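You operate a simulated robot arm through the tools that you are given. There is no shell and no other tool. Be economical: measure what you need, move in short steps, check, and stop when the job is done.

Carry out the task below with a simulated robot arm. There is one attempt and no reset: what you move stays moved.

Task
Set the press dial to LOW and stand the tray in the nest.
Fine: free the lock lever first and lock it again; the short tray.

It is judged by the outcome, as a careful person would: the job done as asked, and still so three seconds after it is handed in. It fails if anything else is knocked over, pushed out of place, dropped, spilled or broken.

Robot
A 6-joint arm with a two-finger parallel gripper, fixed in place. Base frame: the origin is at the foot of the arm, x ahead of it, y to its left, z up; the work surface is at about z = 0. Units: m, rad, N and s.
With the tool pointing down near the work surface it reaches from about 0.14 to 0.58 m from the base axis. Its first joint turns from -1.152 to 1.152 rad. Payload 2.1 kg.
The TCP is the grasp point between the finger pads, 0.03 m short of the fingertips. In the tool frame z runs along the fingers and y along their closing line. Largest opening 0.094 m; finger width 0.028, thickness 0.01; the body of the gripper, 0.05 by 0.096 m, starts 0.055 m behind the TCP.
Orientation is told as [roll, pitch, yaw] about the base's x, y, z axes, in that order, counted from this pose: with the fingers straight down and closing along the base's y, the tool's x points along the base's -x, its y along +y and its z along -z.

Tools
- The arm moves only by the tool step_arm. Its argument "moves" is a list that holds one entry, the list of rows, each a list of 7 numbers: the shift along the tool's x, y, z in m, then the turn, a rotation vector about the tool's x, y, z in rad, then the finger opening in m, from 0 to 0.094. In form: [[[x, y, z, wx, wy, wz, grip], ...]]. A call has 1 to 20 rows; each row shifts and turns the commanded pose from where the row before left it, along the tool's axes as they then stand. A row lasts 0.2 s, in which the tool goes at most 0.05 m and 0.15 rad; a call with a longer step from one row to the next is refused whole, and so is a gripper value outside its range. A pose out of reach is approached as far as the arm can. The call stops where the force on the tool passes 50 N (or 10 N more than at its start, if that is more) or the arm is blocked; 0.2 s more then pass. The fingers move at their own pace (about 0.072 m/s each) and stop on an object; they squeeze with about 39 N. The grip force told is the motor's: it shows also when the fingers shut on nothing. Time passes only in rows, and 0.2 s behind the last, so rows that do not move let the fingers close. It gives the time, the measured TCP pose, the force on the tool (base axes), the opening and the grip force at its end, in the units of the frame above (readings bear some noise).
- Cameras (640 x 400 px; columns grow to the right, rows downward): "scene" is fixed at [0.0533, -0.3651, 0.493]; the picture's right is [0.82, -0.58, 0.00], its down [-0.28, -0.39, -0.88] and it looks along [0.50, 0.72, -0.48] (base axes); focal length 214 px, centre (320, 200). "wrist" rides on the gripper at [-0.037, 0, -0.058] in the tool frame; the picture's right is [0.00, -1.00, 0.00], its down [0.97, 0.00, -0.24] and it looks along [0.24, 0.00, 0.97] (tool axes); focal length 218 px, centre (320, 200). There is no depth. A picture from a camera that has moved, and an enlarged one, comes with that camera's place and axes in the base frame and with its lens.
- snapshot(camera): a new picture of that camera. No time passes.
- inspect(camera, box): a new picture of the part [left, top, right, bottom] of that camera's present view, enlarged. No time passes.
- close_job(): hands the job in; it is judged then, once.

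Work in short steps. Places have to be worked out from the pictures, the camera data and where the tool is seen: move nearer, look again, correct. Check each grasp and each placing, and mend what went wrong. You have 120 turns and 68 pictures in all, those below and enlarged ones among them. Open the gripper and draw the arm clear of the work before you hand the job in, unless the task says otherwise; then end with one line.

The tools are called after "Request:" by a JSON object that holds its "method" and its "body". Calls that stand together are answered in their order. step_arm: Moves the arm, as the interface text tells. Its arguments: {"type":"object","properties":{"moves":{"type":"array","items":{"type":"array","items":{"type":"array","items":{"type":"number"}}}}},"required":["moves"]} The other tools are called the same way: snapshot (camera) takes a picture; inspect (camera, box) takes an enlarged picture of a part of a camera's view; close_job () hands the job in.

At the start:

```text
time_s: 0.0
ee_pos: [0.2026, -0.2315, 0.393]
orientation: [-0.001, -0.001, 0.0]
ft_force: [0.2, 0.2, -0.2]
opening: 0.094
gripper_force: 0.0
```

scene: 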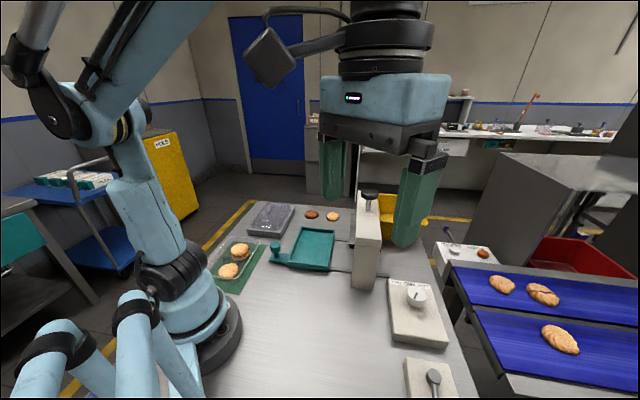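
wrist: 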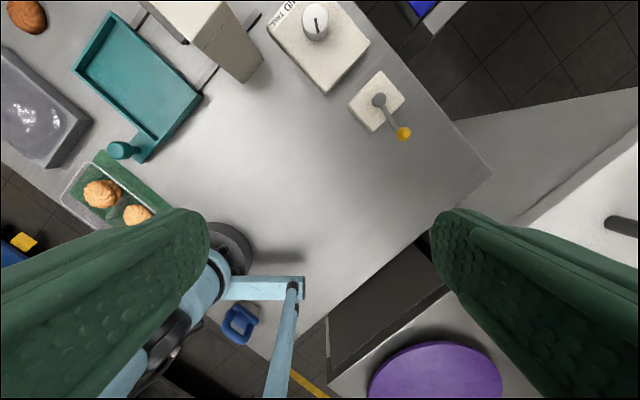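

I'll enlarge the dial, the lever, and the trays to see the details before moving.

Request:
{"method": "inspect", "body": {"camera": "wrist", "box": [240, 0, 440, 150]}}

Request:
{"method": "inspect", "body": {"camera": "scene", "box": [200, 180, 400, 310]}}

Request:
{"method": "inspect", "body": {"camera": "scene", "box": [340, 260, 500, 400]}}

Request:
{"method": "inspect", "body": {"camera": "wrist", "box": [0, 0, 280, 220]}}

```text
2.67 times, centred on (340, 75) of wrist
camera zoom: at [0.2397, -0.2314, 0.4515], right [0.0, -1.0, 0.0], down [-0.97, 0.0, 0.24], along [-0.24, 0.0, -0.97], focal length 582 px, centre (267, 533)
```

zoom: 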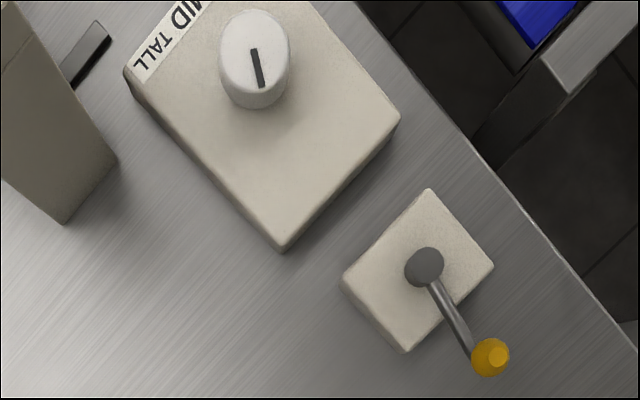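

```text
3.08 times, centred on (300, 245) of scene
camera zoom: at [0.0533, -0.3651, 0.493], right [0.82, -0.58, 0.0], down [-0.28, -0.39, -0.88], along [0.5, 0.72, -0.48], focal length 660 px, centre (382, 62)
```

zoom: 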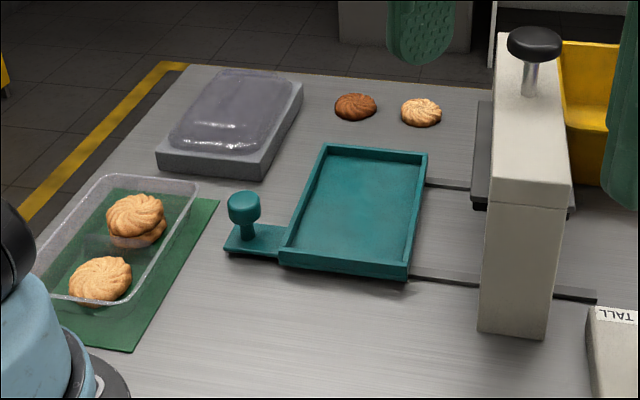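

```text
2.86 times, centred on (420, 330) of scene
camera zoom: at [0.0533, -0.3651, 0.493], right [0.82, -0.58, 0.0], down [-0.28, -0.39, -0.88], along [0.5, 0.72, -0.48], focal length 613 px, centre (34, -171)
```

zoom: 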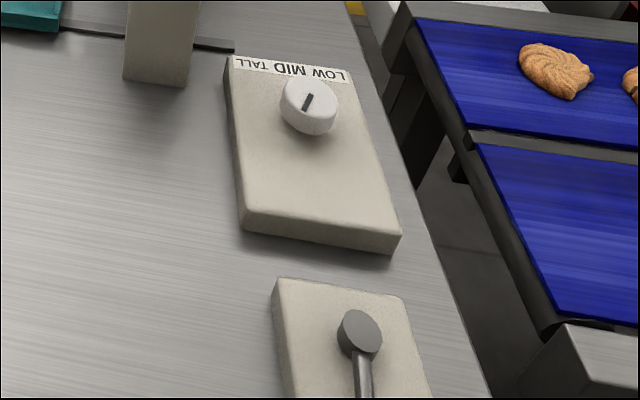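

```text
1.82 times, centred on (140, 110) of wrist
camera zoom: at [0.2397, -0.2314, 0.4515], right [0.0, -1.0, 0.0], down [-0.97, 0.0, 0.24], along [-0.24, 0.0, -0.97], focal length 397 px, centre (647, 364)
```

zoom: 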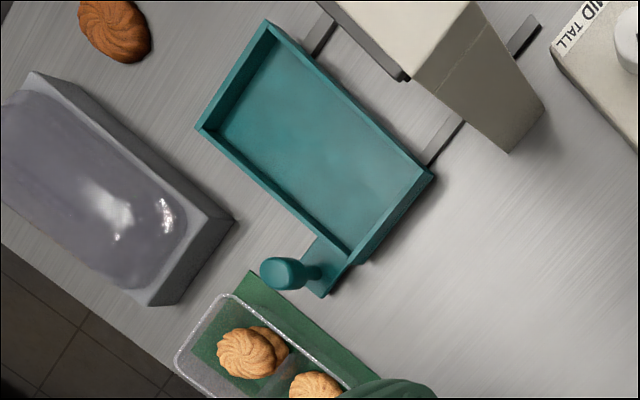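

The dial and lever are in front right. I'll move the wrist camera over them for a closer look, staying high.

Request:
{"method": "step_arm", "body": {"moves": [[[-0.045, -0.005, 0.02, 0, 0, 0, 0.094], [-0.045, -0.005, 0.02, 0, 0, 0, 0.094], [-0.045, -0.005, 0.02, 0, 0, 0, 0.094], [-0.045, -0.005, 0.02, 0, 0, 0, 0.094], [-0.03, 0, 0.01, 0, 0, 0, 0.094], [0, 0, 0, 0, 0, 0, 0.094]]]}}

Request:
{"method": "snapshot", "body": {"camera": "wrist"}}

Request:
{"method": "snapshot", "body": {"camera": "scene"}}

```text
time_s: 1.4
ee_pos: [0.4109, -0.2513, 0.3057]
orientation: [0.0, 0.0, 0.0]
ft_force: [0.1, 0.0, -0.6]
opening: 0.0939
gripper_force: 0.0
```

```text
61 pictures are left
camera wrist: at [0.4488, -0.2513, 0.3637], right [0.0, -1.0, 0.0], down [-0.97, 0.0, 0.24], along [-0.24, 0.0, -0.97], focal length 218 px, centre (320, 200)
```

wrist: 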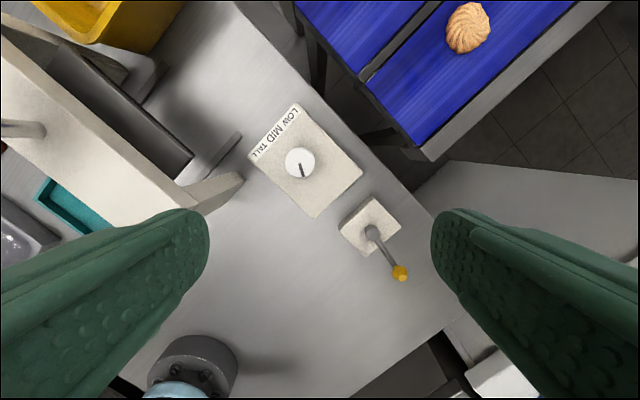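

```text
60 pictures are left
```

scene: 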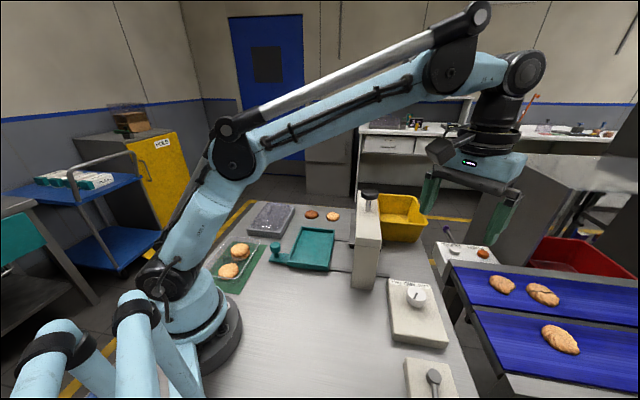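

Request:
{"method": "inspect", "body": {"camera": "wrist", "box": [240, 95, 370, 220]}}

Request:
{"method": "inspect", "body": {"camera": "wrist", "box": [320, 180, 430, 290]}}

```text
3.20 times, centred on (305, 158) of wrist
camera zoom: at [0.4488, -0.2513, 0.3637], right [0.0, -1.0, 0.0], down [-0.97, 0.0, 0.24], along [-0.24, 0.0, -0.97], focal length 698 px, centre (368, 336)
```

zoom: 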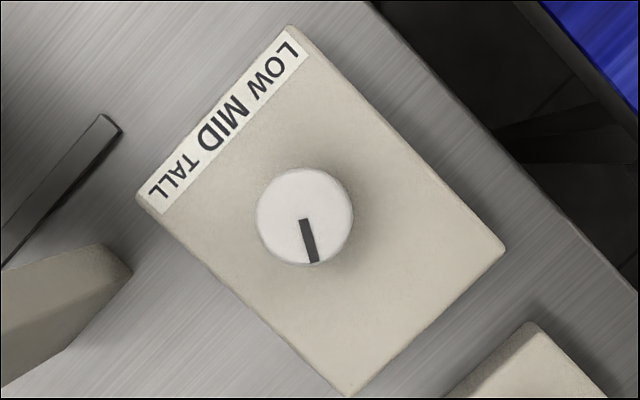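

```text
3.64 times, centred on (375, 235) of wrist
camera zoom: at [0.4488, -0.2513, 0.3637], right [0.0, -1.0, 0.0], down [-0.97, 0.0, 0.24], along [-0.24, 0.0, -0.97], focal length 794 px, centre (120, 73)
```

zoom: 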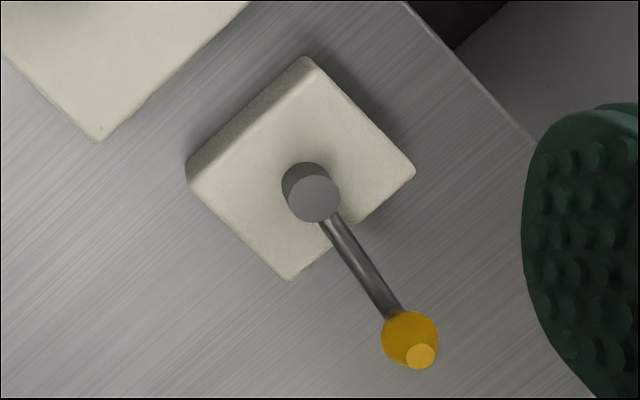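

The dial marker currently points away from the LOW/MID/TALL strip. Triangulating puts the lever ball at about (0.259, -0.373, 0.066) and its post at (0.318, -0.333). I'll turn the gripper by 35° and hover above the ball.

Request:
{"method": "step_arm", "body": {"moves": [[[0, 0, 0, 0, 0, -0.122, 0.06], [0, 0, 0, 0, 0, -0.122, 0.06], [0, 0, 0, 0, 0, -0.122, 0.06], [0, 0, 0, 0, 0, -0.122, 0.06], [0, 0, 0, 0, 0, -0.123, 0.06], [0.0389, -0.0026, 0.025, 0, 0, 0, 0.06], [0.0389, -0.0026, 0.025, 0, 0, 0, 0.06], [0.0389, -0.0026, 0.025, 0, 0, 0, 0.06], [0.0389, -0.0026, 0.025, 0, 0, 0, 0.06], [0.0389, -0.0026, 0.025, 0, 0, 0, 0.06], [0, 0, 0, 0, 0, 0, 0.06]]]}}

Request:
{"method": "snapshot", "body": {"camera": "wrist"}}

```text
time_s: 3.8
ee_pos: [0.2591, -0.3748, 0.1781]
orientation: [0.0, -0.001, 0.613]
ft_force: [-0.3, 0.9, 0.0]
opening: 0.0601
gripper_force: 0.0
```

```text
57 pictures are left
camera wrist: at [0.2896, -0.3529, 0.2364], right [0.57, -0.82, 0.0], down [-0.79, -0.56, 0.24], along [-0.2, -0.14, -0.97], focal length 218 px, centre (320, 200)
```

wrist: 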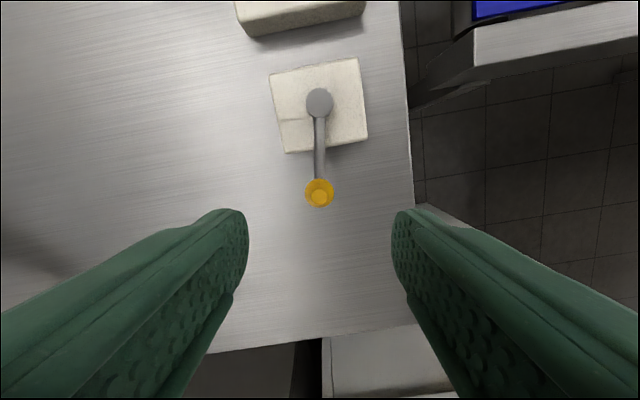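

The ball is centered. I'll descend around it and close.

Request:
{"method": "step_arm", "body": {"moves": [[[0, 0.001, 0.035, 0, 0, 0, 0.06], [0, 0, 0.035, 0, 0, 0, 0.06], [0, 0, 0.036, 0, 0, 0, 0.06], [0, 0, 0, 0, 0, 0, 0.02], [0, 0, 0, 0, 0, 0, 0.015], [0, 0, 0, 0, 0, 0, 0.015]]]}}

Request:
{"method": "inspect", "body": {"camera": "wrist", "box": [220, 40, 420, 240]}}

```text
time_s: 5.2
ee_pos: [0.2604, -0.3731, 0.072]
orientation: [0.002, 0.001, 0.61]
ft_force: [-7.0, 8.6, -9.6]
opening: 0.0229
gripper_force: 45.4
```

```text
2.00 times, centred on (320, 140) of wrist
camera zoom: at [0.2904, -0.3523, 0.1293], right [0.57, -0.82, 0.0], down [-0.79, -0.56, 0.24], along [-0.2, -0.14, -0.97], focal length 436 px, centre (320, 320)
```

zoom: 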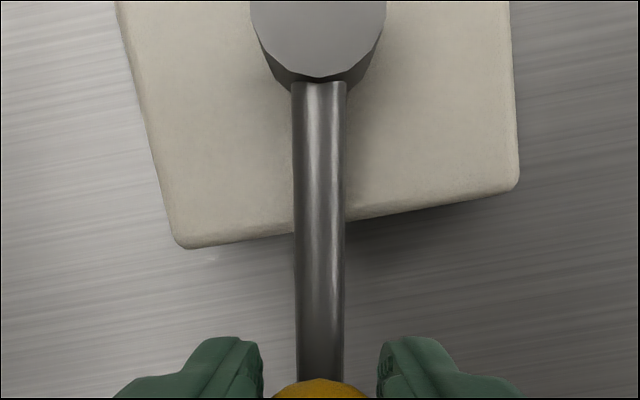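

The lever is gripped. I'll test it by swinging it a little clockwise, watching the force.

Request:
{"method": "step_arm", "body": {"moves": [[[-0.0002, 0.0043, 0, 0, 0, 0.06, 0.015], [-0.0002, 0.0043, 0, 0, 0, 0.06, 0.015], [0, 0, 0, 0, 0, 0, 0.015]]]}}

```text
time_s: 6.0
ee_pos: [0.2565, -0.3676, 0.072]
orientation: [0.0, 0.002, 0.49]
ft_force: [-2.9, -4.6, -26.1]
opening: 0.0232
gripper_force: 45.2
```

It moves with little sideways resistance; I'll continue the clockwise swing.

Request:
{"method": "step_arm", "body": {"moves": [[[-0.0005, 0.0085, 0, 0, 0, 0.12, 0.015], [-0.0005, 0.0085, 0, 0, 0, 0.12, 0.015], [0, 0, 0, 0, 0, 0, 0.015]]]}}

Request:
{"method": "snapshot", "body": {"camera": "wrist"}}

```text
time_s: 6.8
ee_pos: [0.2512, -0.3496, 0.0723]
orientation: [-0.001, 0.002, 0.248]
ft_force: [-16.4, -5.7, -4.1]
opening: 0.0232
gripper_force: 44.7
```

```text
55 pictures are left
camera wrist: at [0.2857, -0.3414, 0.1302], right [0.25, -0.97, 0.0], down [-0.94, -0.24, 0.24], along [-0.24, -0.06, -0.97], focal length 218 px, centre (320, 200)
```

wrist: 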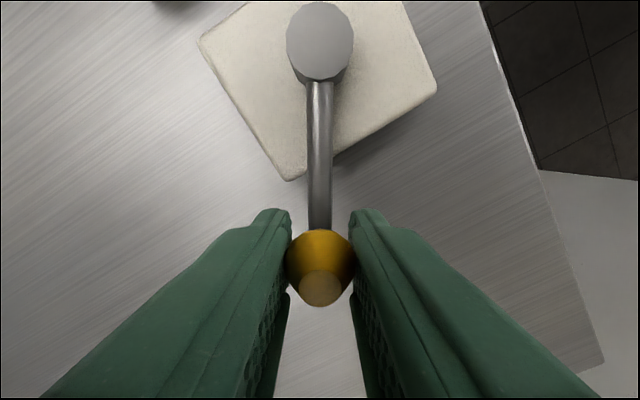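

The lever follows freely. Continuing until it meets its stop.

Request:
{"method": "step_arm", "body": {"moves": [[[0.0008, 0.0085, 0, 0, 0, 0.12, 0.015], [-0.0005, 0.0085, 0, 0, 0, 0.12, 0.015], [-0.0005, 0.0085, 0, 0, 0, 0.12, 0.015], [0, 0, 0, 0, 0, 0, 0.015]]]}}

```text
time_s: 7.8
ee_pos: [0.2473, -0.3234, 0.0719]
orientation: [0.0, -0.002, -0.11]
ft_force: [0.1, -2.1, -2.9]
opening: 0.0231
gripper_force: 44.8
```

Request:
{"method": "step_arm", "body": {"moves": [[[-0.0005, 0.0085, 0, 0, 0, 0.12, 0.015], [-0.0005, 0.0085, 0, 0, 0, 0.12, 0.015], [-0.0005, 0.0085, 0, 0, 0, 0.12, 0.015], [0, 0, 0, 0, 0, 0, 0.015]]]}}

Request:
{"method": "snapshot", "body": {"camera": "wrist"}}

```text
time_s: 8.8
ee_pos: [0.2556, -0.3002, 0.0724]
orientation: [0.001, -0.005, -0.47]
ft_force: [18.8, -9.7, -19.0]
opening: 0.0233
gripper_force: 45.0
```

```text
54 pictures are left
camera wrist: at [0.2882, -0.3172, 0.1311], right [-0.45, -0.89, 0.0], down [-0.87, 0.44, 0.24], along [-0.21, 0.11, -0.97], focal length 218 px, centre (320, 200)
```

wrist: 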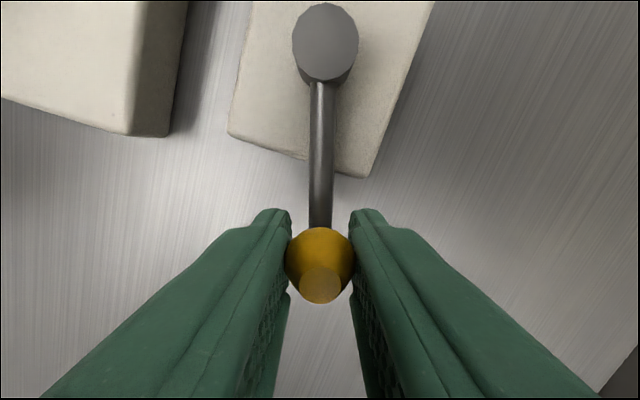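

Request:
{"method": "step_arm", "body": {"moves": [[[-0.0015, 0.0085, 0, 0, 0, 0.12, 0.015], [-0.0008, 0.0085, 0, 0, 0, 0.12, 0.015], [0, 0, 0, 0, 0, 0, 0.015]]]}}

```text
time_s: 9.6
ee_pos: [0.2661, -0.2863, 0.0725]
orientation: [-0.002, 0.001, -0.711]
ft_force: [4.6, -7.8, -24.4]
opening: 0.0228
gripper_force: 45.1
```

Request:
{"method": "step_arm", "body": {"moves": [[[-0.0008, 0.0085, 0, 0, 0, 0.12, 0.015], [-0.0005, 0.0085, 0, 0, 0, 0.12, 0.015], [0, 0, 0, 0, 0, 0, 0.015]]]}}

Request:
{"method": "snapshot", "body": {"camera": "wrist"}}

```text
time_s: 10.2
ee_pos: [0.2692, -0.2847, 0.0741]
orientation: [-0.027, -0.003, -0.919]
ft_force: [-9.7, -9.5, -1.9]
opening: 0.0231
gripper_force: 45.4
stopped in row 2: the force on the tool passed its limit (the readings are from after the stop); the commanded pose is now the measured one
```

```text
53 pictures are left
camera wrist: at [0.2917, -0.3128, 0.1318], right [-0.8, -0.61, 0.03], down [-0.58, 0.78, 0.24], along [-0.17, 0.17, -0.97], focal length 218 px, centre (320, 200)
```

wrist: 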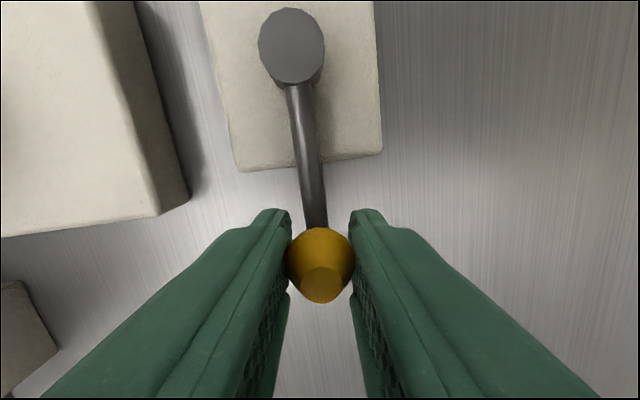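

The lever reached a hard stop after an ~80° swing (from 215° to 135°), so it should be in the free position. I'll release it, rise and straighten the tool.

Request:
{"method": "step_arm", "body": {"moves": [[[0, 0, 0, 0, 0, 0, 0.05], [0, 0, 0, 0, 0, 0, 0.05], [0, 0, -0.035, 0, 0, 0, 0.05], [0, 0, -0.035, 0, 0, 0, 0.05], [0, 0, -0.035, -0.0164, 0.0215, 0, 0.05], [0, 0, 0, 0, 0, -0.115, 0.06], [0, 0, 0, 0, 0, -0.115, 0.06], [0, 0, 0, 0, 0, -0.115, 0.06], [0, 0, 0, 0, 0, -0.115, 0.06], [0, 0, 0, 0, 0, -0.115, 0.06], [0, 0, 0, 0, 0, -0.115, 0.06], [0, 0, 0, 0, 0, -0.115, 0.06], [0, 0, 0, 0, 0, -0.115, 0.06], [0, 0, 0, 0, 0, 0, 0.06]]]}}

```text
time_s: 13.2
ee_pos: [0.2714, -0.2816, 0.1792]
orientation: [0.014, 0.018, 0.004]
ft_force: [-0.3, -1.3, 0.3]
opening: 0.0598
gripper_force: 0.0
```

Request:
{"method": "step_arm", "body": {"moves": [[[-0.0392, 0.0142, 0, 0.014, -0.018, 0, 0.06], [-0.0392, 0.0142, 0, 0, 0, 0, 0.06], [-0.0392, 0.0142, 0, 0, 0, 0, 0.06], [-0.039, 0.014, 0, 0, 0, 0, 0.06], [0, 0, 0, 0, 0, 0, 0.06]]]}}

Request:
{"method": "snapshot", "body": {"camera": "wrist"}}

```text
time_s: 14.4
ee_pos: [0.4294, -0.2266, 0.1779]
orientation: [-0.003, -0.002, 0.001]
ft_force: [-0.1, 0.5, 0.0]
opening: 0.0601
gripper_force: 0.0
```

```text
52 pictures are left
camera wrist: at [0.466, -0.225, 0.2362], right [0.0, -1.0, 0.0], down [-0.97, 0.0, 0.24], along [-0.24, 0.0, -0.97], focal length 218 px, centre (320, 200)
```

wrist: 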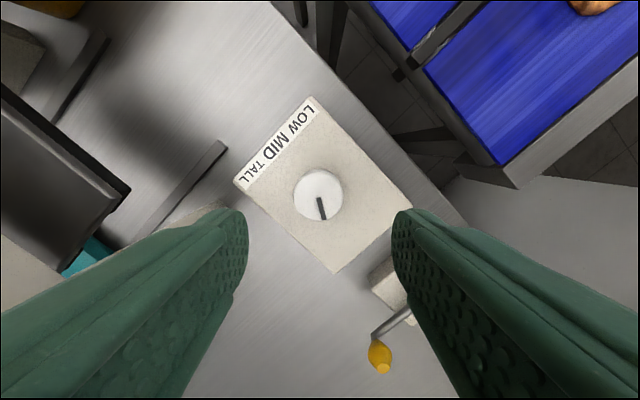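

Request:
{"method": "inspect", "body": {"camera": "wrist", "box": [225, 90, 405, 270]}}

```text
2.22 times, centred on (315, 180) of wrist
camera zoom: at [0.466, -0.225, 0.2362], right [0.0, -1.0, 0.0], down [-0.97, 0.0, 0.24], along [-0.24, 0.0, -0.97], focal length 485 px, centre (331, 244)
```

zoom: 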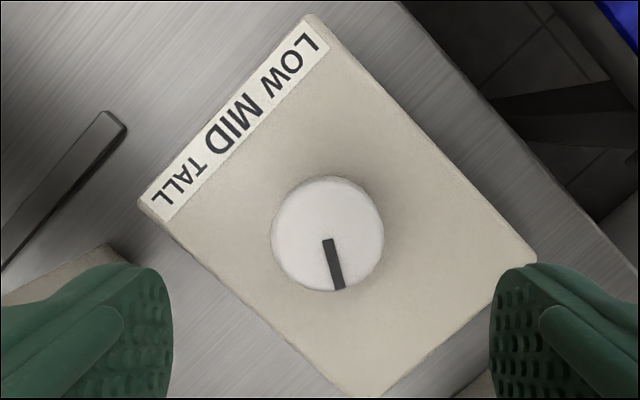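

The marker points to 193°, away from the strip; seen from the knob, LOW lies at ~14°, MID ~44°, TALL ~77°. I'll grip the knob with yaw +0.9 so I have room to turn clockwise.

Request:
{"method": "step_arm", "body": {"moves": [[[0, 0.001, 0, 0, 0, -0.15, 0.06], [0, 0, 0, 0, 0, -0.15, 0.06], [0, 0, 0, 0, 0, -0.15, 0.06], [0, 0, 0, 0, 0, -0.15, 0.06], [0, 0, 0, 0, 0, -0.15, 0.06], [0, 0, 0, 0, 0, -0.15, 0.06], [0, 0, 0.036, 0, 0, 0, 0.06], [0, 0, 0.036, 0, 0, 0, 0.06], [0, 0, 0.034, 0, 0, 0, 0.06], [0, 0, 0, 0, 0, 0, 0.035], [0, 0, 0, 0, 0, 0, 0.035], [0, 0, 0, 0, 0, 0, 0.035]]]}}

Request:
{"method": "snapshot", "body": {"camera": "wrist"}}

```text
time_s: 17.0
ee_pos: [0.4279, -0.2229, 0.071]
orientation: [0.002, 0.0, 0.902]
ft_force: [-10.6, 4.7, 2.1]
opening: 0.0414
gripper_force: 44.9
```

```text
50 pictures are left
camera wrist: at [0.4497, -0.1941, 0.1291], right [0.78, -0.62, 0.0], down [-0.6, -0.76, 0.24], along [-0.15, -0.19, -0.97], focal length 218 px, centre (320, 200)
```

wrist: 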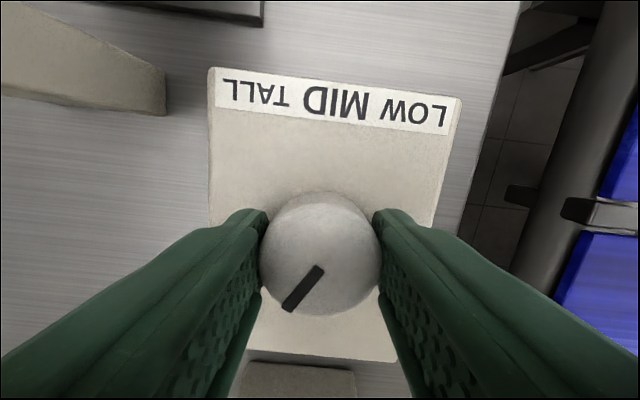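

The dial is gripped. From the strip's reading side, the pointer is on the right (TALL side), so the labels may mark sectors around the far side. I'll test whether it can turn clockwise at all.

Request:
{"method": "step_arm", "body": {"moves": [[[0, 0, 0, 0, 0, 0.1, 0.035], [0, 0, 0, 0, 0, 0.1, 0.035], [0, 0, 0, 0, 0, 0, 0.035]]]}}

Request:
{"method": "snapshot", "body": {"camera": "wrist"}}

```text
time_s: 17.8
ee_pos: [0.4275, -0.2232, 0.0714]
orientation: [0.0, 0.0, 0.701]
ft_force: [-12.8, 9.1, -5.7]
opening: 0.0409
gripper_force: 44.9
```

```text
49 pictures are left
camera wrist: at [0.4555, -0.1991, 0.1297], right [0.65, -0.76, 0.0], down [-0.74, -0.63, 0.24], along [-0.18, -0.15, -0.97], focal length 218 px, centre (320, 200)
```

wrist: 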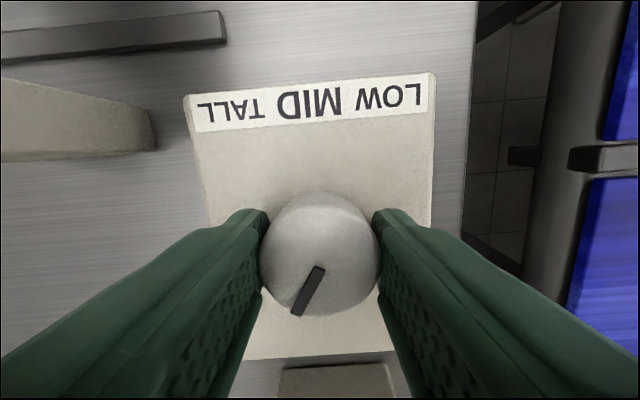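

The knob did not follow (pads slipped), so it's against a stop in that direction. Now trying counter-clockwise.

Request:
{"method": "step_arm", "body": {"moves": [[[0, 0, 0, 0, 0, -0.12, 0.035], [0, 0, 0, 0, 0, -0.12, 0.035], [0, 0, 0, 0, 0, -0.12, 0.035], [0, 0, 0, 0, 0, 0, 0.035]]]}}

Request:
{"method": "snapshot", "body": {"camera": "wrist"}}

```text
time_s: 18.8
ee_pos: [0.4279, -0.2232, 0.0717]
orientation: [0.005, 0.0, 1.062]
ft_force: [-16.9, 12.9, -19.0]
opening: 0.0408
gripper_force: 45.0
```

```text
48 pictures are left
camera wrist: at [0.445, -0.1904, 0.1298], right [0.87, -0.49, 0.0], down [-0.47, -0.85, 0.24], along [-0.12, -0.21, -0.97], focal length 218 px, centre (320, 200)
```

wrist: 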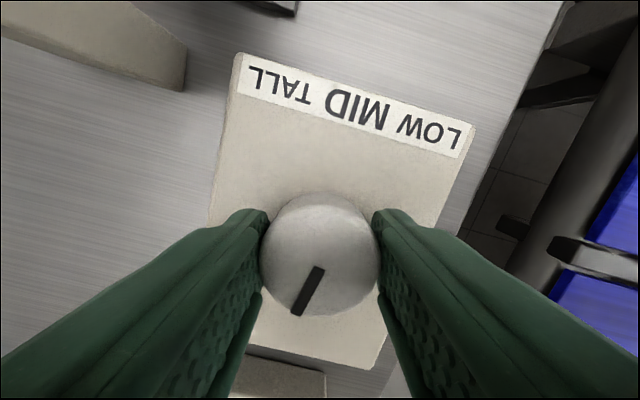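

The knob follows counter-clockwise (lever is indeed free). I'll regrip from yaw ~0 to have more travel and keep turning.

Request:
{"method": "step_arm", "body": {"moves": [[[0, 0, 0, 0, 0, 0, 0.06], [0, 0, 0, 0, 0, 0, 0.06], [0, 0, 0, 0, 0, 0.15, 0.06], [0, 0, 0, 0, 0, 0.15, 0.06], [0, 0, 0, 0, 0, 0.15, 0.06], [0, 0, 0, 0, 0, 0.15, 0.06], [0, 0, 0, 0, 0, 0.15, 0.06], [0, 0, 0, 0, 0, 0.15, 0.06], [0, 0, 0, 0, 0, 0.15, 0.06], [0, 0, 0, 0, 0, 0, 0.035], [0, 0, 0, 0, 0, 0, 0.035], [0, 0, 0, 0, 0, -0.12, 0.035], [0, 0, 0, 0, 0, -0.12, 0.035], [0, 0, 0, 0, 0, -0.12, 0.035], [0, 0, 0, 0, 0, 0, 0.035]]]}}

Request:
{"method": "snapshot", "body": {"camera": "wrist"}}

```text
time_s: 22.0
ee_pos: [0.4283, -0.2236, 0.0707]
orientation: [0.0, -0.001, 0.375]
ft_force: [4.4, 3.4, -9.3]
opening: 0.0413
gripper_force: 44.7
```

```text
47 pictures are left
camera wrist: at [0.4624, -0.2095, 0.1304], right [0.37, -0.93, 0.0], down [-0.9, -0.36, 0.24], along [-0.22, -0.09, -0.97], focal length 218 px, centre (320, 200)
```

wrist: 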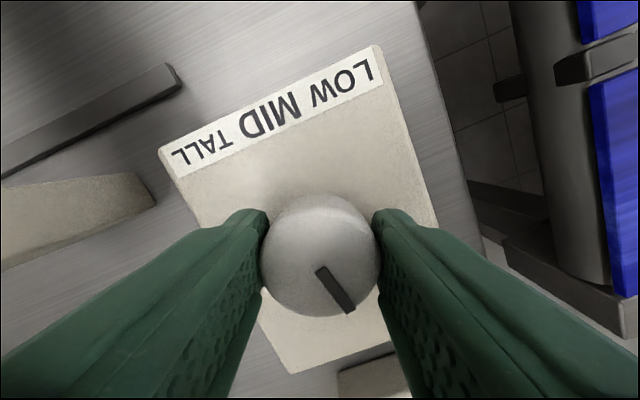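

Request:
{"method": "step_arm", "body": {"moves": [[[0, 0, 0, 0, 0, -0.12, 0.035], [0, 0, 0, 0, 0, -0.12, 0.035], [0, 0, 0, 0, 0, -0.12, 0.035], [0, 0, 0, 0, 0, -0.12, 0.035], [0, 0, 0, 0, 0, -0.12, 0.035], [0, 0, 0, 0, 0, 0, 0.035]]]}}

Request:
{"method": "snapshot", "body": {"camera": "wrist"}}

```text
time_s: 23.4
ee_pos: [0.4277, -0.2231, 0.0718]
orientation: [0.005, -0.001, 0.976]
ft_force: [-15.5, 23.4, 20.3]
opening: 0.0413
gripper_force: 45.0
```

```text
46 pictures are left
camera wrist: at [0.4484, -0.1918, 0.1303], right [0.83, -0.56, -0.01], down [-0.54, -0.81, 0.24], along [-0.14, -0.2, -0.97], focal length 218 px, centre (320, 200)
```

wrist: 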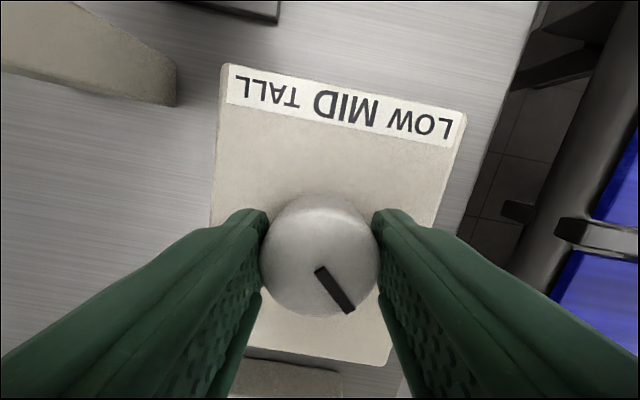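

The pointer is now at ~270° with no definite stop yet; continuing a bit while watching whether it slips.

Request:
{"method": "step_arm", "body": {"moves": [[[0, 0, 0, 0, 0, -0.1, 0.035], [0, 0, 0, 0, 0, -0.1, 0.035], [0, 0, 0, 0, 0, -0.1, 0.035], [0, 0, 0, 0, 0, 0, 0.035]]]}}

Request:
{"method": "snapshot", "body": {"camera": "wrist"}}

```text
time_s: 24.4
ee_pos: [0.4272, -0.2216, 0.0714]
orientation: [0.005, -0.002, 1.278]
ft_force: [-11.9, 29.5, -1.8]
opening: 0.0414
gripper_force: 44.6
```

```text
45 pictures are left
camera wrist: at [0.4378, -0.1869, 0.1303], right [0.96, -0.29, -0.01], down [-0.28, -0.93, 0.24], along [-0.07, -0.23, -0.97], focal length 218 px, centre (320, 200)
```

wrist: 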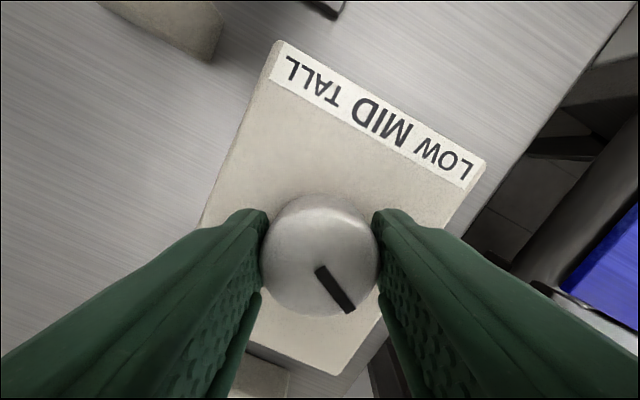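

Still following. Regripping from a lower yaw and continuing counter-clockwise.

Request:
{"method": "step_arm", "body": {"moves": [[[0, 0, 0, 0, 0, 0, 0.06], [0, 0, 0, 0, 0, 0, 0.06], [0, 0, 0, 0, 0, 0.15, 0.06], [0, 0, 0, 0, 0, 0.15, 0.06], [0, 0, 0, 0, 0, 0.15, 0.06], [0, 0, 0, 0, 0, 0.15, 0.06], [0, 0, 0, 0, 0, 0.15, 0.06], [0, 0, 0, 0, 0, 0.15, 0.06], [0, 0, 0, 0, 0, 0.15, 0.06], [0, 0, 0, 0, 0, 0.15, 0.06], [0, 0, 0, 0, 0, 0, 0.06]]]}}

Request:
{"method": "snapshot", "body": {"camera": "wrist"}}

```text
time_s: 26.8
ee_pos: [0.4285, -0.2244, 0.0729]
orientation: [0.0, -0.002, 0.072]
ft_force: [0.0, -0.1, -0.1]
opening: 0.0599
gripper_force: 0.0
```

```text
44 pictures are left
camera wrist: at [0.4642, -0.2207, 0.1308], right [0.07, -1.0, 0.0], down [-0.97, -0.07, 0.24], along [-0.24, -0.02, -0.97], focal length 218 px, centre (320, 200)
```

wrist: 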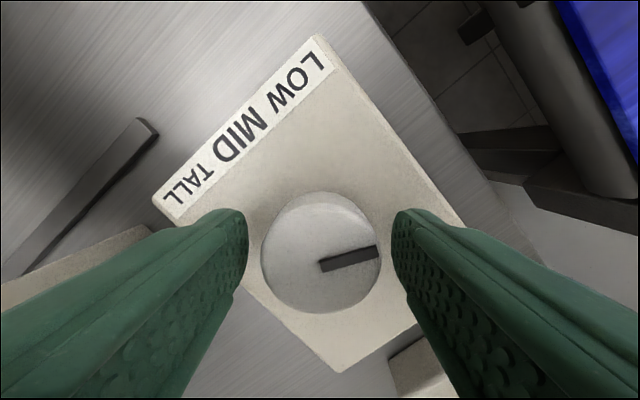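

Pointer is at ~287°. Gripping again and turning on toward LOW.

Request:
{"method": "step_arm", "body": {"moves": [[[0, 0, 0, 0, 0, 0, 0.035], [0, 0, 0, 0, 0, 0, 0.035], [0, 0, 0, 0, 0, -0.12, 0.035], [0, 0, 0, 0, 0, -0.12, 0.035], [0, 0, 0, 0, 0, -0.12, 0.035], [0, 0, 0, 0, 0, -0.12, 0.035], [0, 0, 0, 0, 0, -0.12, 0.035], [0, 0, 0, 0, 0, 0, 0.035]]]}}

Request:
{"method": "snapshot", "body": {"camera": "wrist"}}

```text
time_s: 28.6
ee_pos: [0.4283, -0.2228, 0.0728]
orientation: [-0.001, -0.001, 0.676]
ft_force: [-3.0, 9.1, 3.0]
opening: 0.0412
gripper_force: 45.3
```

```text
43 pictures are left
camera wrist: at [0.4564, -0.1996, 0.1305], right [0.63, -0.78, 0.0], down [-0.76, -0.61, 0.24], along [-0.19, -0.15, -0.97], focal length 218 px, centre (320, 200)
```

wrist: 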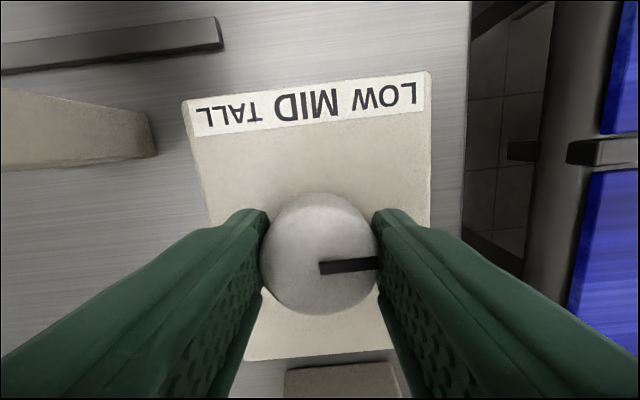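

The marker lagged slightly; checking for a stop with a little more turn.

Request:
{"method": "step_arm", "body": {"moves": [[[0, 0, 0, 0, 0, -0.12, 0.035], [0, 0, 0, 0, 0, -0.12, 0.035], [0, 0, 0, 0, 0, 0, 0.035]]]}}

Request:
{"method": "snapshot", "body": {"camera": "wrist"}}

```text
time_s: 29.4
ee_pos: [0.4279, -0.2228, 0.0723]
orientation: [-0.002, 0.001, 0.916]
ft_force: [-11.0, 13.7, 0.8]
opening: 0.0411
gripper_force: 45.1
```

```text
42 pictures are left
camera wrist: at [0.4494, -0.1935, 0.1304], right [0.79, -0.61, 0.0], down [-0.59, -0.77, 0.24], along [-0.15, -0.19, -0.97], focal length 218 px, centre (320, 200)
```

wrist: 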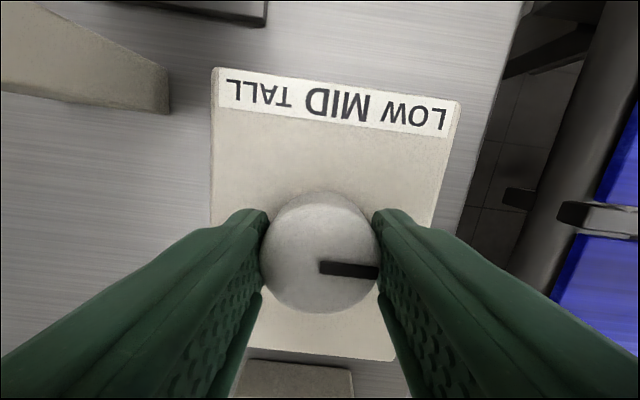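

The knob stopped turning at ~315°, so its travel runs from 193° (TALL side, where it started) to ~315° (LOW side) — LOW is the counter-clockwise end. I'll release and look.

Request:
{"method": "step_arm", "body": {"moves": [[[0, 0, 0, 0, 0, 0, 0.06], [0, 0, 0, 0, 0, 0, 0.06], [0, 0, -0.035, 0, 0, 0, 0.06], [0, 0, -0.035, 0, 0, 0, 0.06], [0, 0, -0.035, 0, 0, 0.15, 0.06], [0, 0, 0, 0, 0, 0.15, 0.06], [0, 0, 0, 0, 0, 0.15, 0.06], [0, 0, 0, 0, 0, 0.15, 0.06], [0, 0, 0, 0, 0, 0.15, 0.06], [0, 0, 0, 0, 0, 0.15, 0.06], [0, 0, 0, 0, 0, 0, 0.06]]]}}

Request:
{"method": "inspect", "body": {"camera": "wrist", "box": [225, 90, 405, 270]}}

Request:
{"method": "snapshot", "body": {"camera": "scene"}}

```text
time_s: 31.8
ee_pos: [0.4272, -0.2224, 0.1779]
orientation: [-0.002, -0.002, 0.011]
ft_force: [0.5, 0.0, -0.8]
opening: 0.0602
gripper_force: 0.0
```

```text
2.22 times, centred on (315, 180) of wrist
camera zoom: at [0.4643, -0.2229, 0.2357], right [0.01, -1.0, 0.0], down [-0.97, -0.01, 0.24], along [-0.24, 0.0, -0.97], focal length 485 px, centre (331, 244)
```

zoom: 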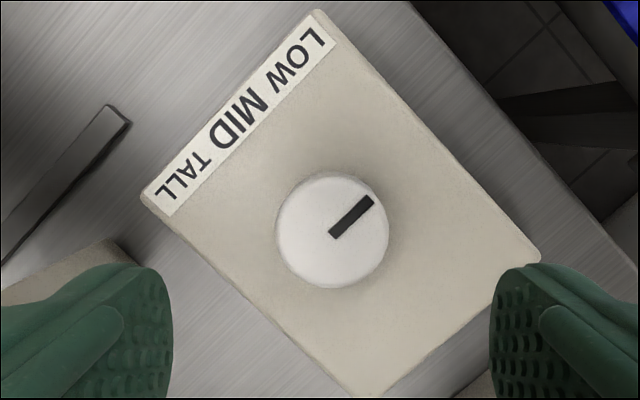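

```text
40 pictures are left
```

scene: 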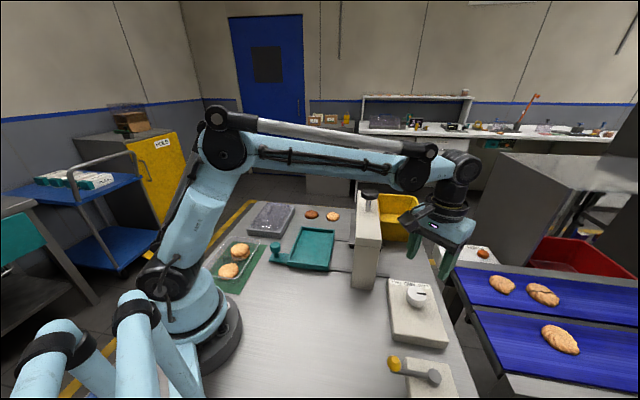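

The dial rests at its counter-clockwise LOW end (118° travel). Now back to the lever ball, with yaw −0.785, to lock again.

Request:
{"method": "step_arm", "body": {"moves": [[[0.0397, -0.0153, 0, 0, 0, 0, 0.06], [0.0397, -0.0153, 0, 0, 0, 0, 0.06], [0.0397, -0.0153, 0, 0, 0, 0, 0.06], [0.0397, -0.0153, 0, 0, 0, 0, 0.06], [0, 0, 0, 0, 0, 0.133, 0.06], [0, 0, 0, 0, 0, 0.133, 0.06], [0, 0, 0, 0, 0, 0.133, 0.06], [0, 0, 0, 0, 0, 0.133, 0.06], [0, 0, 0, 0, 0, 0.133, 0.06], [0, 0, 0, 0, 0, 0.133, 0.06], [0, 0, 0, 0, 0, 0, 0.06]]]}}

Request:
{"method": "snapshot", "body": {"camera": "wrist"}}

```text
time_s: 34.2
ee_pos: [0.2703, -0.2873, 0.177]
orientation: [0.001, -0.002, -0.785]
ft_force: [-0.2, 0.4, 0.2]
opening: 0.0598
gripper_force: 0.1
```

```text
39 pictures are left
camera wrist: at [0.296, -0.3133, 0.2353], right [-0.71, -0.71, 0.0], down [-0.69, 0.69, 0.24], along [-0.17, 0.17, -0.97], focal length 218 px, centre (320, 200)
```

wrist: 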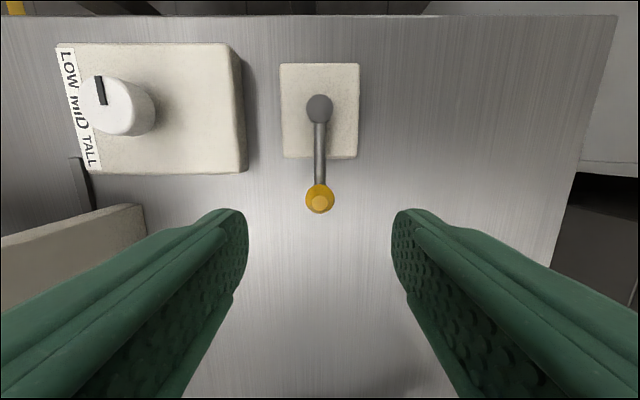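

Request:
{"method": "step_arm", "body": {"moves": [[[0.0045, 0, 0.035, 0, 0, 0, 0.06], [0, 0, 0.035, 0, 0, 0, 0.06], [0, 0, 0.037, 0, 0, 0, 0.06], [0, 0, 0, 0, 0, 0, 0.02], [0, 0, 0, 0, 0, 0, 0.015], [0, 0, 0, 0, 0, 0, 0.015], [-0.0005, -0.0085, 0, 0, 0, -0.12, 0.015], [-0.0005, -0.0085, 0, 0, 0, -0.12, 0.015], [-0.0005, -0.0085, 0, 0, 0, -0.12, 0.015], [0, 0, 0, 0, 0, 0, 0.015]]]}}

```text
time_s: 36.4
ee_pos: [0.2528, -0.3048, 0.0689]
orientation: [-0.001, -0.002, -0.422]
ft_force: [2.2, 3.3, -37.5]
opening: 0.0231
gripper_force: 44.8
```

Swinging back well; relieving the vertical load a little and continuing.

Request:
{"method": "step_arm", "body": {"moves": [[[-0.0005, -0.0085, 0.001, 0, 0, -0.12, 0.015], [-0.0005, -0.0085, 0.001, 0, 0, -0.12, 0.015], [-0.0005, -0.0085, 0, 0, 0, -0.12, 0.015], [0, 0, 0, 0, 0, 0, 0.015]]]}}

```text
time_s: 37.4
ee_pos: [0.2461, -0.3309, 0.0695]
orientation: [-0.003, 0.001, -0.063]
ft_force: [-5.7, 0.1, 15.9]
opening: 0.023
gripper_force: 44.7
```

Request:
{"method": "step_arm", "body": {"moves": [[[-0.0003, -0.0085, 0, 0, 0, -0.12, 0.015], [-0.0003, -0.0085, 0, 0, 0, -0.12, 0.015], [-0.0004, -0.0085, 0, 0, 0, -0.12, 0.015], [-0.0004, -0.0085, 0, 0, 0, -0.12, 0.015], [0, 0, 0, 0, 0, 0, 0.015]]]}}

```text
time_s: 38.6
ee_pos: [0.253, -0.3626, 0.0688]
orientation: [0.001, -0.001, 0.42]
ft_force: [-2.0, 4.0, 7.1]
opening: 0.0232
gripper_force: 45.1
```

Request:
{"method": "step_arm", "body": {"moves": [[[-0.0005, -0.0085, 0, 0, 0, -0.12, 0.015], [-0.0003, -0.0055, 0, 0, 0, -0.08, 0.015], [-0.0003, -0.005, 0, 0, 0, -0.07, 0.015], [-0.0003, -0.004, 0, 0, 0, -0.06, 0.015], [-0.0003, -0.004, 0, 0, 0, -0.06, 0.015], [0, 0, 0, 0, 0, 0, 0.015]]]}}

Request:
{"method": "snapshot", "body": {"camera": "wrist"}}

```text
time_s: 39.5
ee_pos: [0.2597, -0.375, 0.068]
orientation: [0.024, -0.004, 0.72]
ft_force: [-11.2, 15.1, -0.9]
opening: 0.0233
gripper_force: 44.3
stopped in row 4: the force on the tool passed its limit (the readings are from after the stop); the commanded pose is now the measured one
```

```text
38 pictures are left
camera wrist: at [0.2885, -0.3507, 0.1259], right [0.66, -0.75, -0.02], down [-0.73, -0.64, 0.24], along [-0.2, -0.14, -0.97], focal length 218 px, centre (320, 200)
```

wrist: 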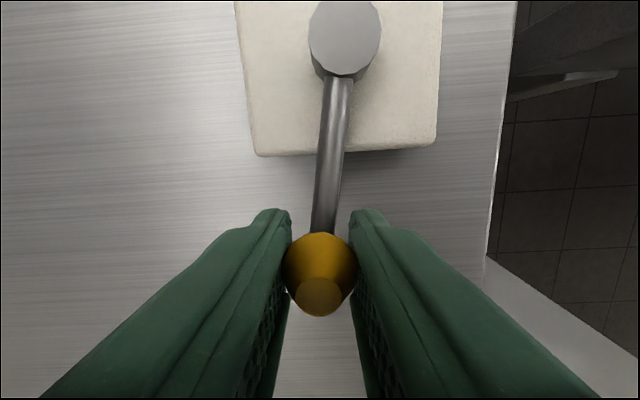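

Lever is back at its original hard stop (locked). Release, rise high, and head toward the trays.

Request:
{"method": "step_arm", "body": {"moves": [[[0, 0, 0, 0, 0, 0, 0.05], [0, 0, 0, 0, 0, 0, 0.05], [0, 0, -0.04, 0.018, 0.0158, 0, 0.05], [0, 0, -0.045, 0, 0, 0, 0.06], [0, 0, -0.045, 0, 0, 0, 0.06], [0, 0, -0.045, 0, 0, 0.12, 0.06], [0, 0, -0.045, 0, 0, 0.12, 0.06], [0, 0, -0.045, 0, 0, 0.12, 0.06], [0, 0, -0.03, 0, 0, 0.12, 0.06], [0, 0, 0, 0, 0, 0.12, 0.06], [0, 0, 0, 0, 0, 0.12, 0.06], [0, 0, 0, 0, 0, 0, 0.06]]]}}

Request:
{"method": "snapshot", "body": {"camera": "wrist"}}

```text
time_s: 42.1
ee_pos: [0.2648, -0.3743, 0.3614]
orientation: [-0.009, 0.012, -0.004]
ft_force: [-0.1, 0.0, 0.3]
opening: 0.06
gripper_force: 0.1
```

```text
37 pictures are left
camera wrist: at [0.302, -0.3738, 0.4191], right [0.0, -1.0, 0.01], down [-0.97, 0.01, 0.25], along [-0.25, -0.01, -0.97], focal length 218 px, centre (320, 200)
```

wrist: 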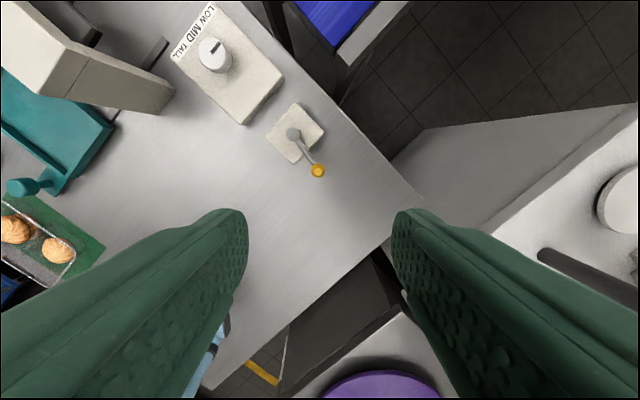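

Now over to the trays, staying high.

Request:
{"method": "step_arm", "body": {"moves": [[[0.004, 0.0475, 0, -0.009, -0.012, 0, 0.06], [0.004, 0.0475, 0, 0, 0, 0, 0.06], [0.004, 0.0475, 0, 0, 0, 0, 0.06], [0.004, 0.0475, 0, 0, 0, 0, 0.06], [0.004, 0.0475, 0, 0, 0, 0, 0.06], [0.004, 0.0475, 0, 0, 0, 0, 0.06], [0.004, 0.0475, 0, 0, 0, 0, 0.06], [0.004, 0.0475, 0, 0, 0, 0, 0.06], [0.004, 0.0475, 0, 0, 0, 0, 0.06], [0.004, 0.0475, 0, 0, 0, 0, 0.06], [0, 0, 0, 0, 0, 0, 0.06]]]}}

Request:
{"method": "snapshot", "body": {"camera": "wrist"}}

```text
time_s: 44.5
ee_pos: [0.2237, 0.1035, 0.3607]
orientation: [0.0, -0.001, -0.003]
ft_force: [-0.8, -0.5, 0.1]
opening: 0.0601
gripper_force: 0.1
```

```text
36 pictures are left
camera wrist: at [0.2606, 0.1027, 0.4184], right [0.0, -1.0, 0.0], down [-0.97, 0.0, 0.24], along [-0.24, 0.0, -0.97], focal length 218 px, centre (320, 200)
```

wrist: 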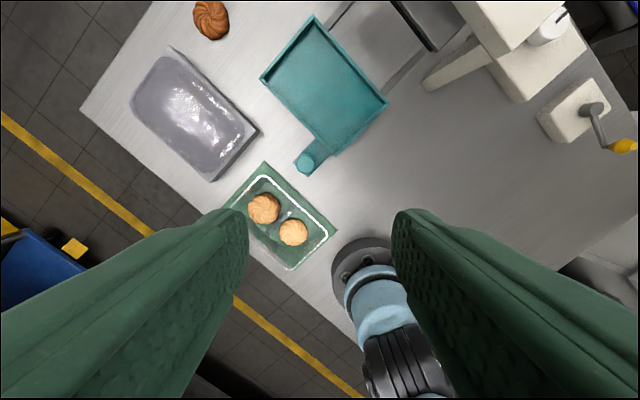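

Request:
{"method": "inspect", "body": {"camera": "wrist", "box": [220, 150, 350, 280]}}

Request:
{"method": "inspect", "body": {"camera": "wrist", "box": [110, 0, 410, 190]}}

Request:
{"method": "inspect", "body": {"camera": "scene", "box": [200, 195, 310, 300]}}

```text
3.08 times, centred on (285, 215) of wrist
camera zoom: at [0.2606, 0.1027, 0.4184], right [0.0, -1.0, 0.0], down [-0.97, 0.0, 0.24], along [-0.24, 0.0, -0.97], focal length 672 px, centre (428, 154)
```

zoom: 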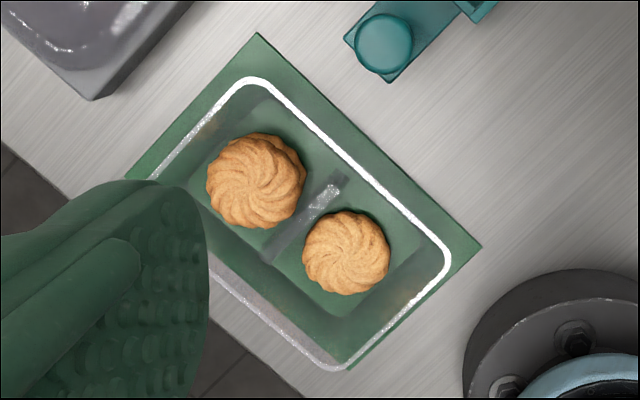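

```text
2.11 times, centred on (260, 95) of wrist
camera zoom: at [0.2606, 0.1027, 0.4184], right [0.0, -1.0, 0.0], down [-0.97, 0.0, 0.24], along [-0.24, 0.0, -0.97], focal length 460 px, centre (446, 421)
```

zoom: 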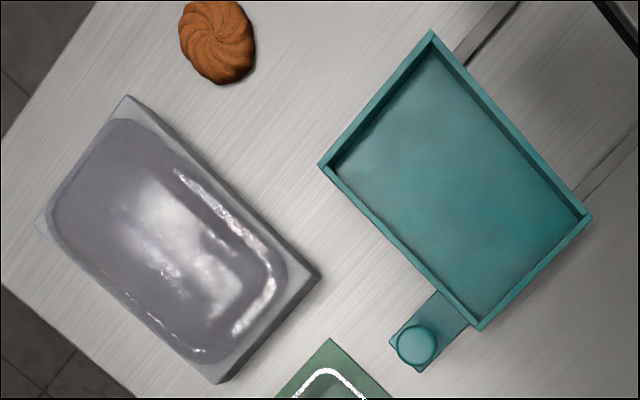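

```text
3.81 times, centred on (255, 248) of scene
camera zoom: at [0.0533, -0.365, 0.493], right [0.82, -0.58, 0.0], down [-0.28, -0.39, -0.88], along [0.5, 0.72, -0.48], focal length 817 px, centre (568, 19)
```

zoom: 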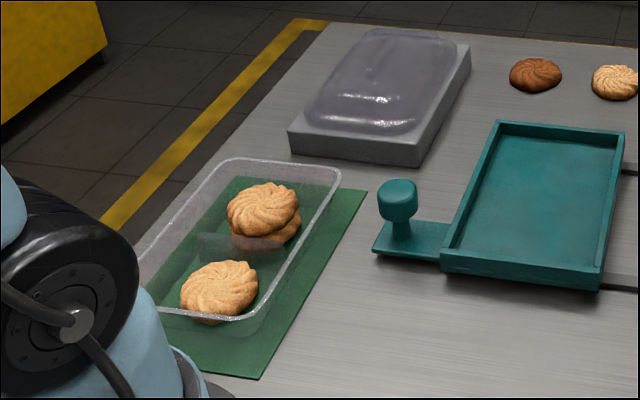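

The clear tray (~0.17 × 0.11 at the rim, cookies and a divider inside) has the same 45° orientation as the teal nest (~0.176 × 0.126 outside). It is too wide to span, so I'd pinch its far long wall (away from the press). I'll look closer.

Request:
{"method": "step_arm", "body": {"moves": [[[0.034, 0.03, 0.02, 0, 0, 0, 0.06], [0.034, 0.03, 0.02, 0, 0, 0, 0.06], [0.034, 0.03, 0.02, 0, 0, 0, 0.06], [0.033, 0.03, 0.02, 0, 0, 0, 0.06], [0, 0, 0.015, 0, 0, -0.131, 0.06], [0, 0, 0.015, 0, 0, -0.131, 0.06], [0, 0, 0.015, 0, 0, -0.131, 0.06], [0, 0, 0.015, 0, 0, -0.131, 0.06], [0, 0, 0.015, 0, 0, -0.131, 0.06], [0, 0, 0.015, 0, 0, -0.131, 0.06], [0, 0, 0, 0, 0, 0, 0.06]]]}}

Request:
{"method": "snapshot", "body": {"camera": "wrist"}}

```text
time_s: 46.9
ee_pos: [0.1065, 0.2135, 0.1926]
orientation: [0.0, 0.0, 0.784]
ft_force: [-0.8, 0.0, 0.1]
opening: 0.0599
gripper_force: 0.1
out of reach, approached as far as the arm can: row 4
```

```text
32 pictures are left
camera wrist: at [0.133, 0.2399, 0.2503], right [0.71, -0.71, 0.0], down [-0.69, -0.69, 0.24], along [-0.17, -0.17, -0.97], focal length 218 px, centre (320, 200)
```

wrist: 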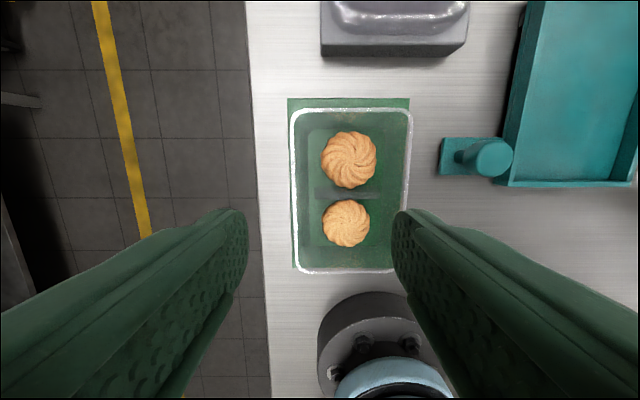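

Request:
{"method": "inspect", "body": {"camera": "wrist", "box": [270, 85, 430, 285]}}

Request:
{"method": "inspect", "body": {"camera": "scene", "box": [210, 225, 270, 295]}}

```text
2.00 times, centred on (350, 185) of wrist
camera zoom: at [0.133, 0.2399, 0.2503], right [0.71, -0.71, 0.0], down [-0.69, -0.69, 0.24], along [-0.17, -0.17, -0.97], focal length 436 px, centre (260, 230)
```

zoom: 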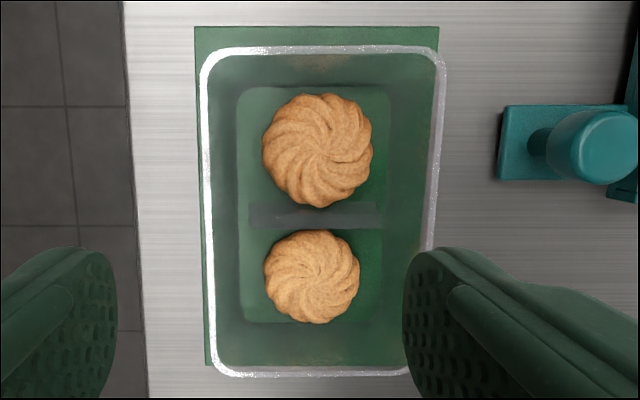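

```text
5.71 times, centred on (240, 260) of scene
camera zoom: at [0.0533, -0.3651, 0.493], right [0.82, -0.58, 0.0], down [-0.28, -0.39, -0.88], along [0.5, 0.72, -0.48], focal length 1226 px, centre (777, -143)
```

zoom: 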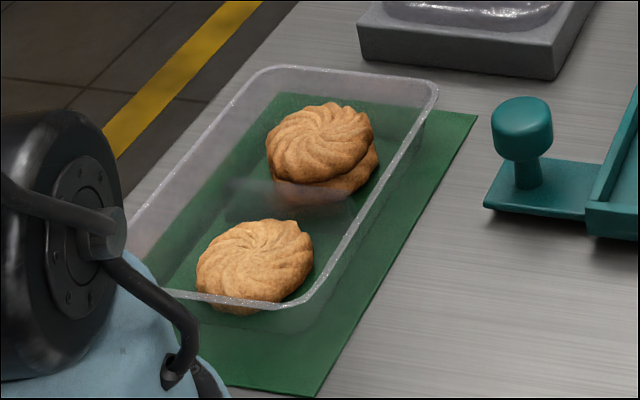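

The tray walls slope ~18° and the left long wall is out of reach (joint 1 limit). Best choice: pinch the far short wall (rim mid ≈ (0.177, 0.244), z≈0.038), slightly off-centre to miss the cookie stack, tool tilted to match the slope. First I'll hover there with yaw −0.785.

Request:
{"method": "step_arm", "body": {"moves": [[[-0.0295, -0.0193, -0.01, 0, 0, 0, 0.04], [-0.0295, -0.0193, -0.01, 0, 0, 0, 0.03], [-0.0295, -0.0193, -0.01, 0, 0, 0, 0.018], [0, 0, 0, 0, 0, 0.1427, 0.018], [0, 0, 0, 0, 0, 0.1427, 0.018], [0, 0, 0, 0, 0, 0.1427, 0.018], [0, 0, 0, 0, 0, 0.1427, 0.018], [0, 0, 0, 0, 0, 0.1427, 0.018], [0, 0, 0, 0, 0, 0.1427, 0.018], [0, 0, 0, 0, 0, 0.1427, 0.018], [0, 0, 0, 0, 0, 0.1427, 0.018], [0, 0, 0, 0, 0, 0.1427, 0.018], [0, 0, 0, 0, 0, 0.1427, 0.018], [0, 0, 0, 0, 0, 0.1427, 0.018], [0, 0, 0, 0, 0, 0, 0.018]]]}}

Request:
{"method": "snapshot", "body": {"camera": "wrist"}}

```text
time_s: 50.1
ee_pos: [0.2101, 0.2359, 0.2231]
orientation: [0.0, 0.0, -0.787]
ft_force: [0.2, 0.0, 0.4]
opening: 0.0179
gripper_force: 0.0
```

```text
29 pictures are left
camera wrist: at [0.2359, 0.2089, 0.2808], right [-0.71, -0.71, 0.0], down [-0.68, 0.69, 0.24], along [-0.17, 0.17, -0.97], focal length 218 px, centre (320, 200)
```

wrist: 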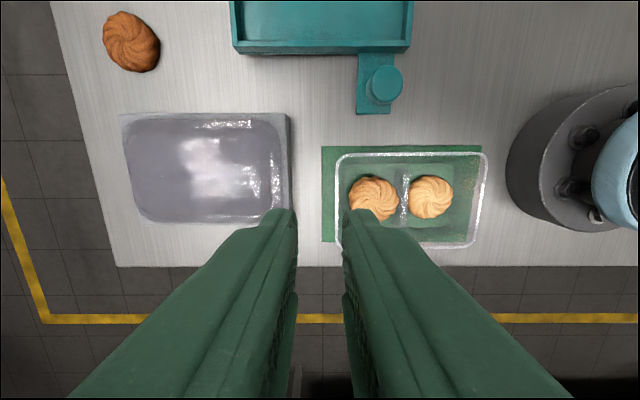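

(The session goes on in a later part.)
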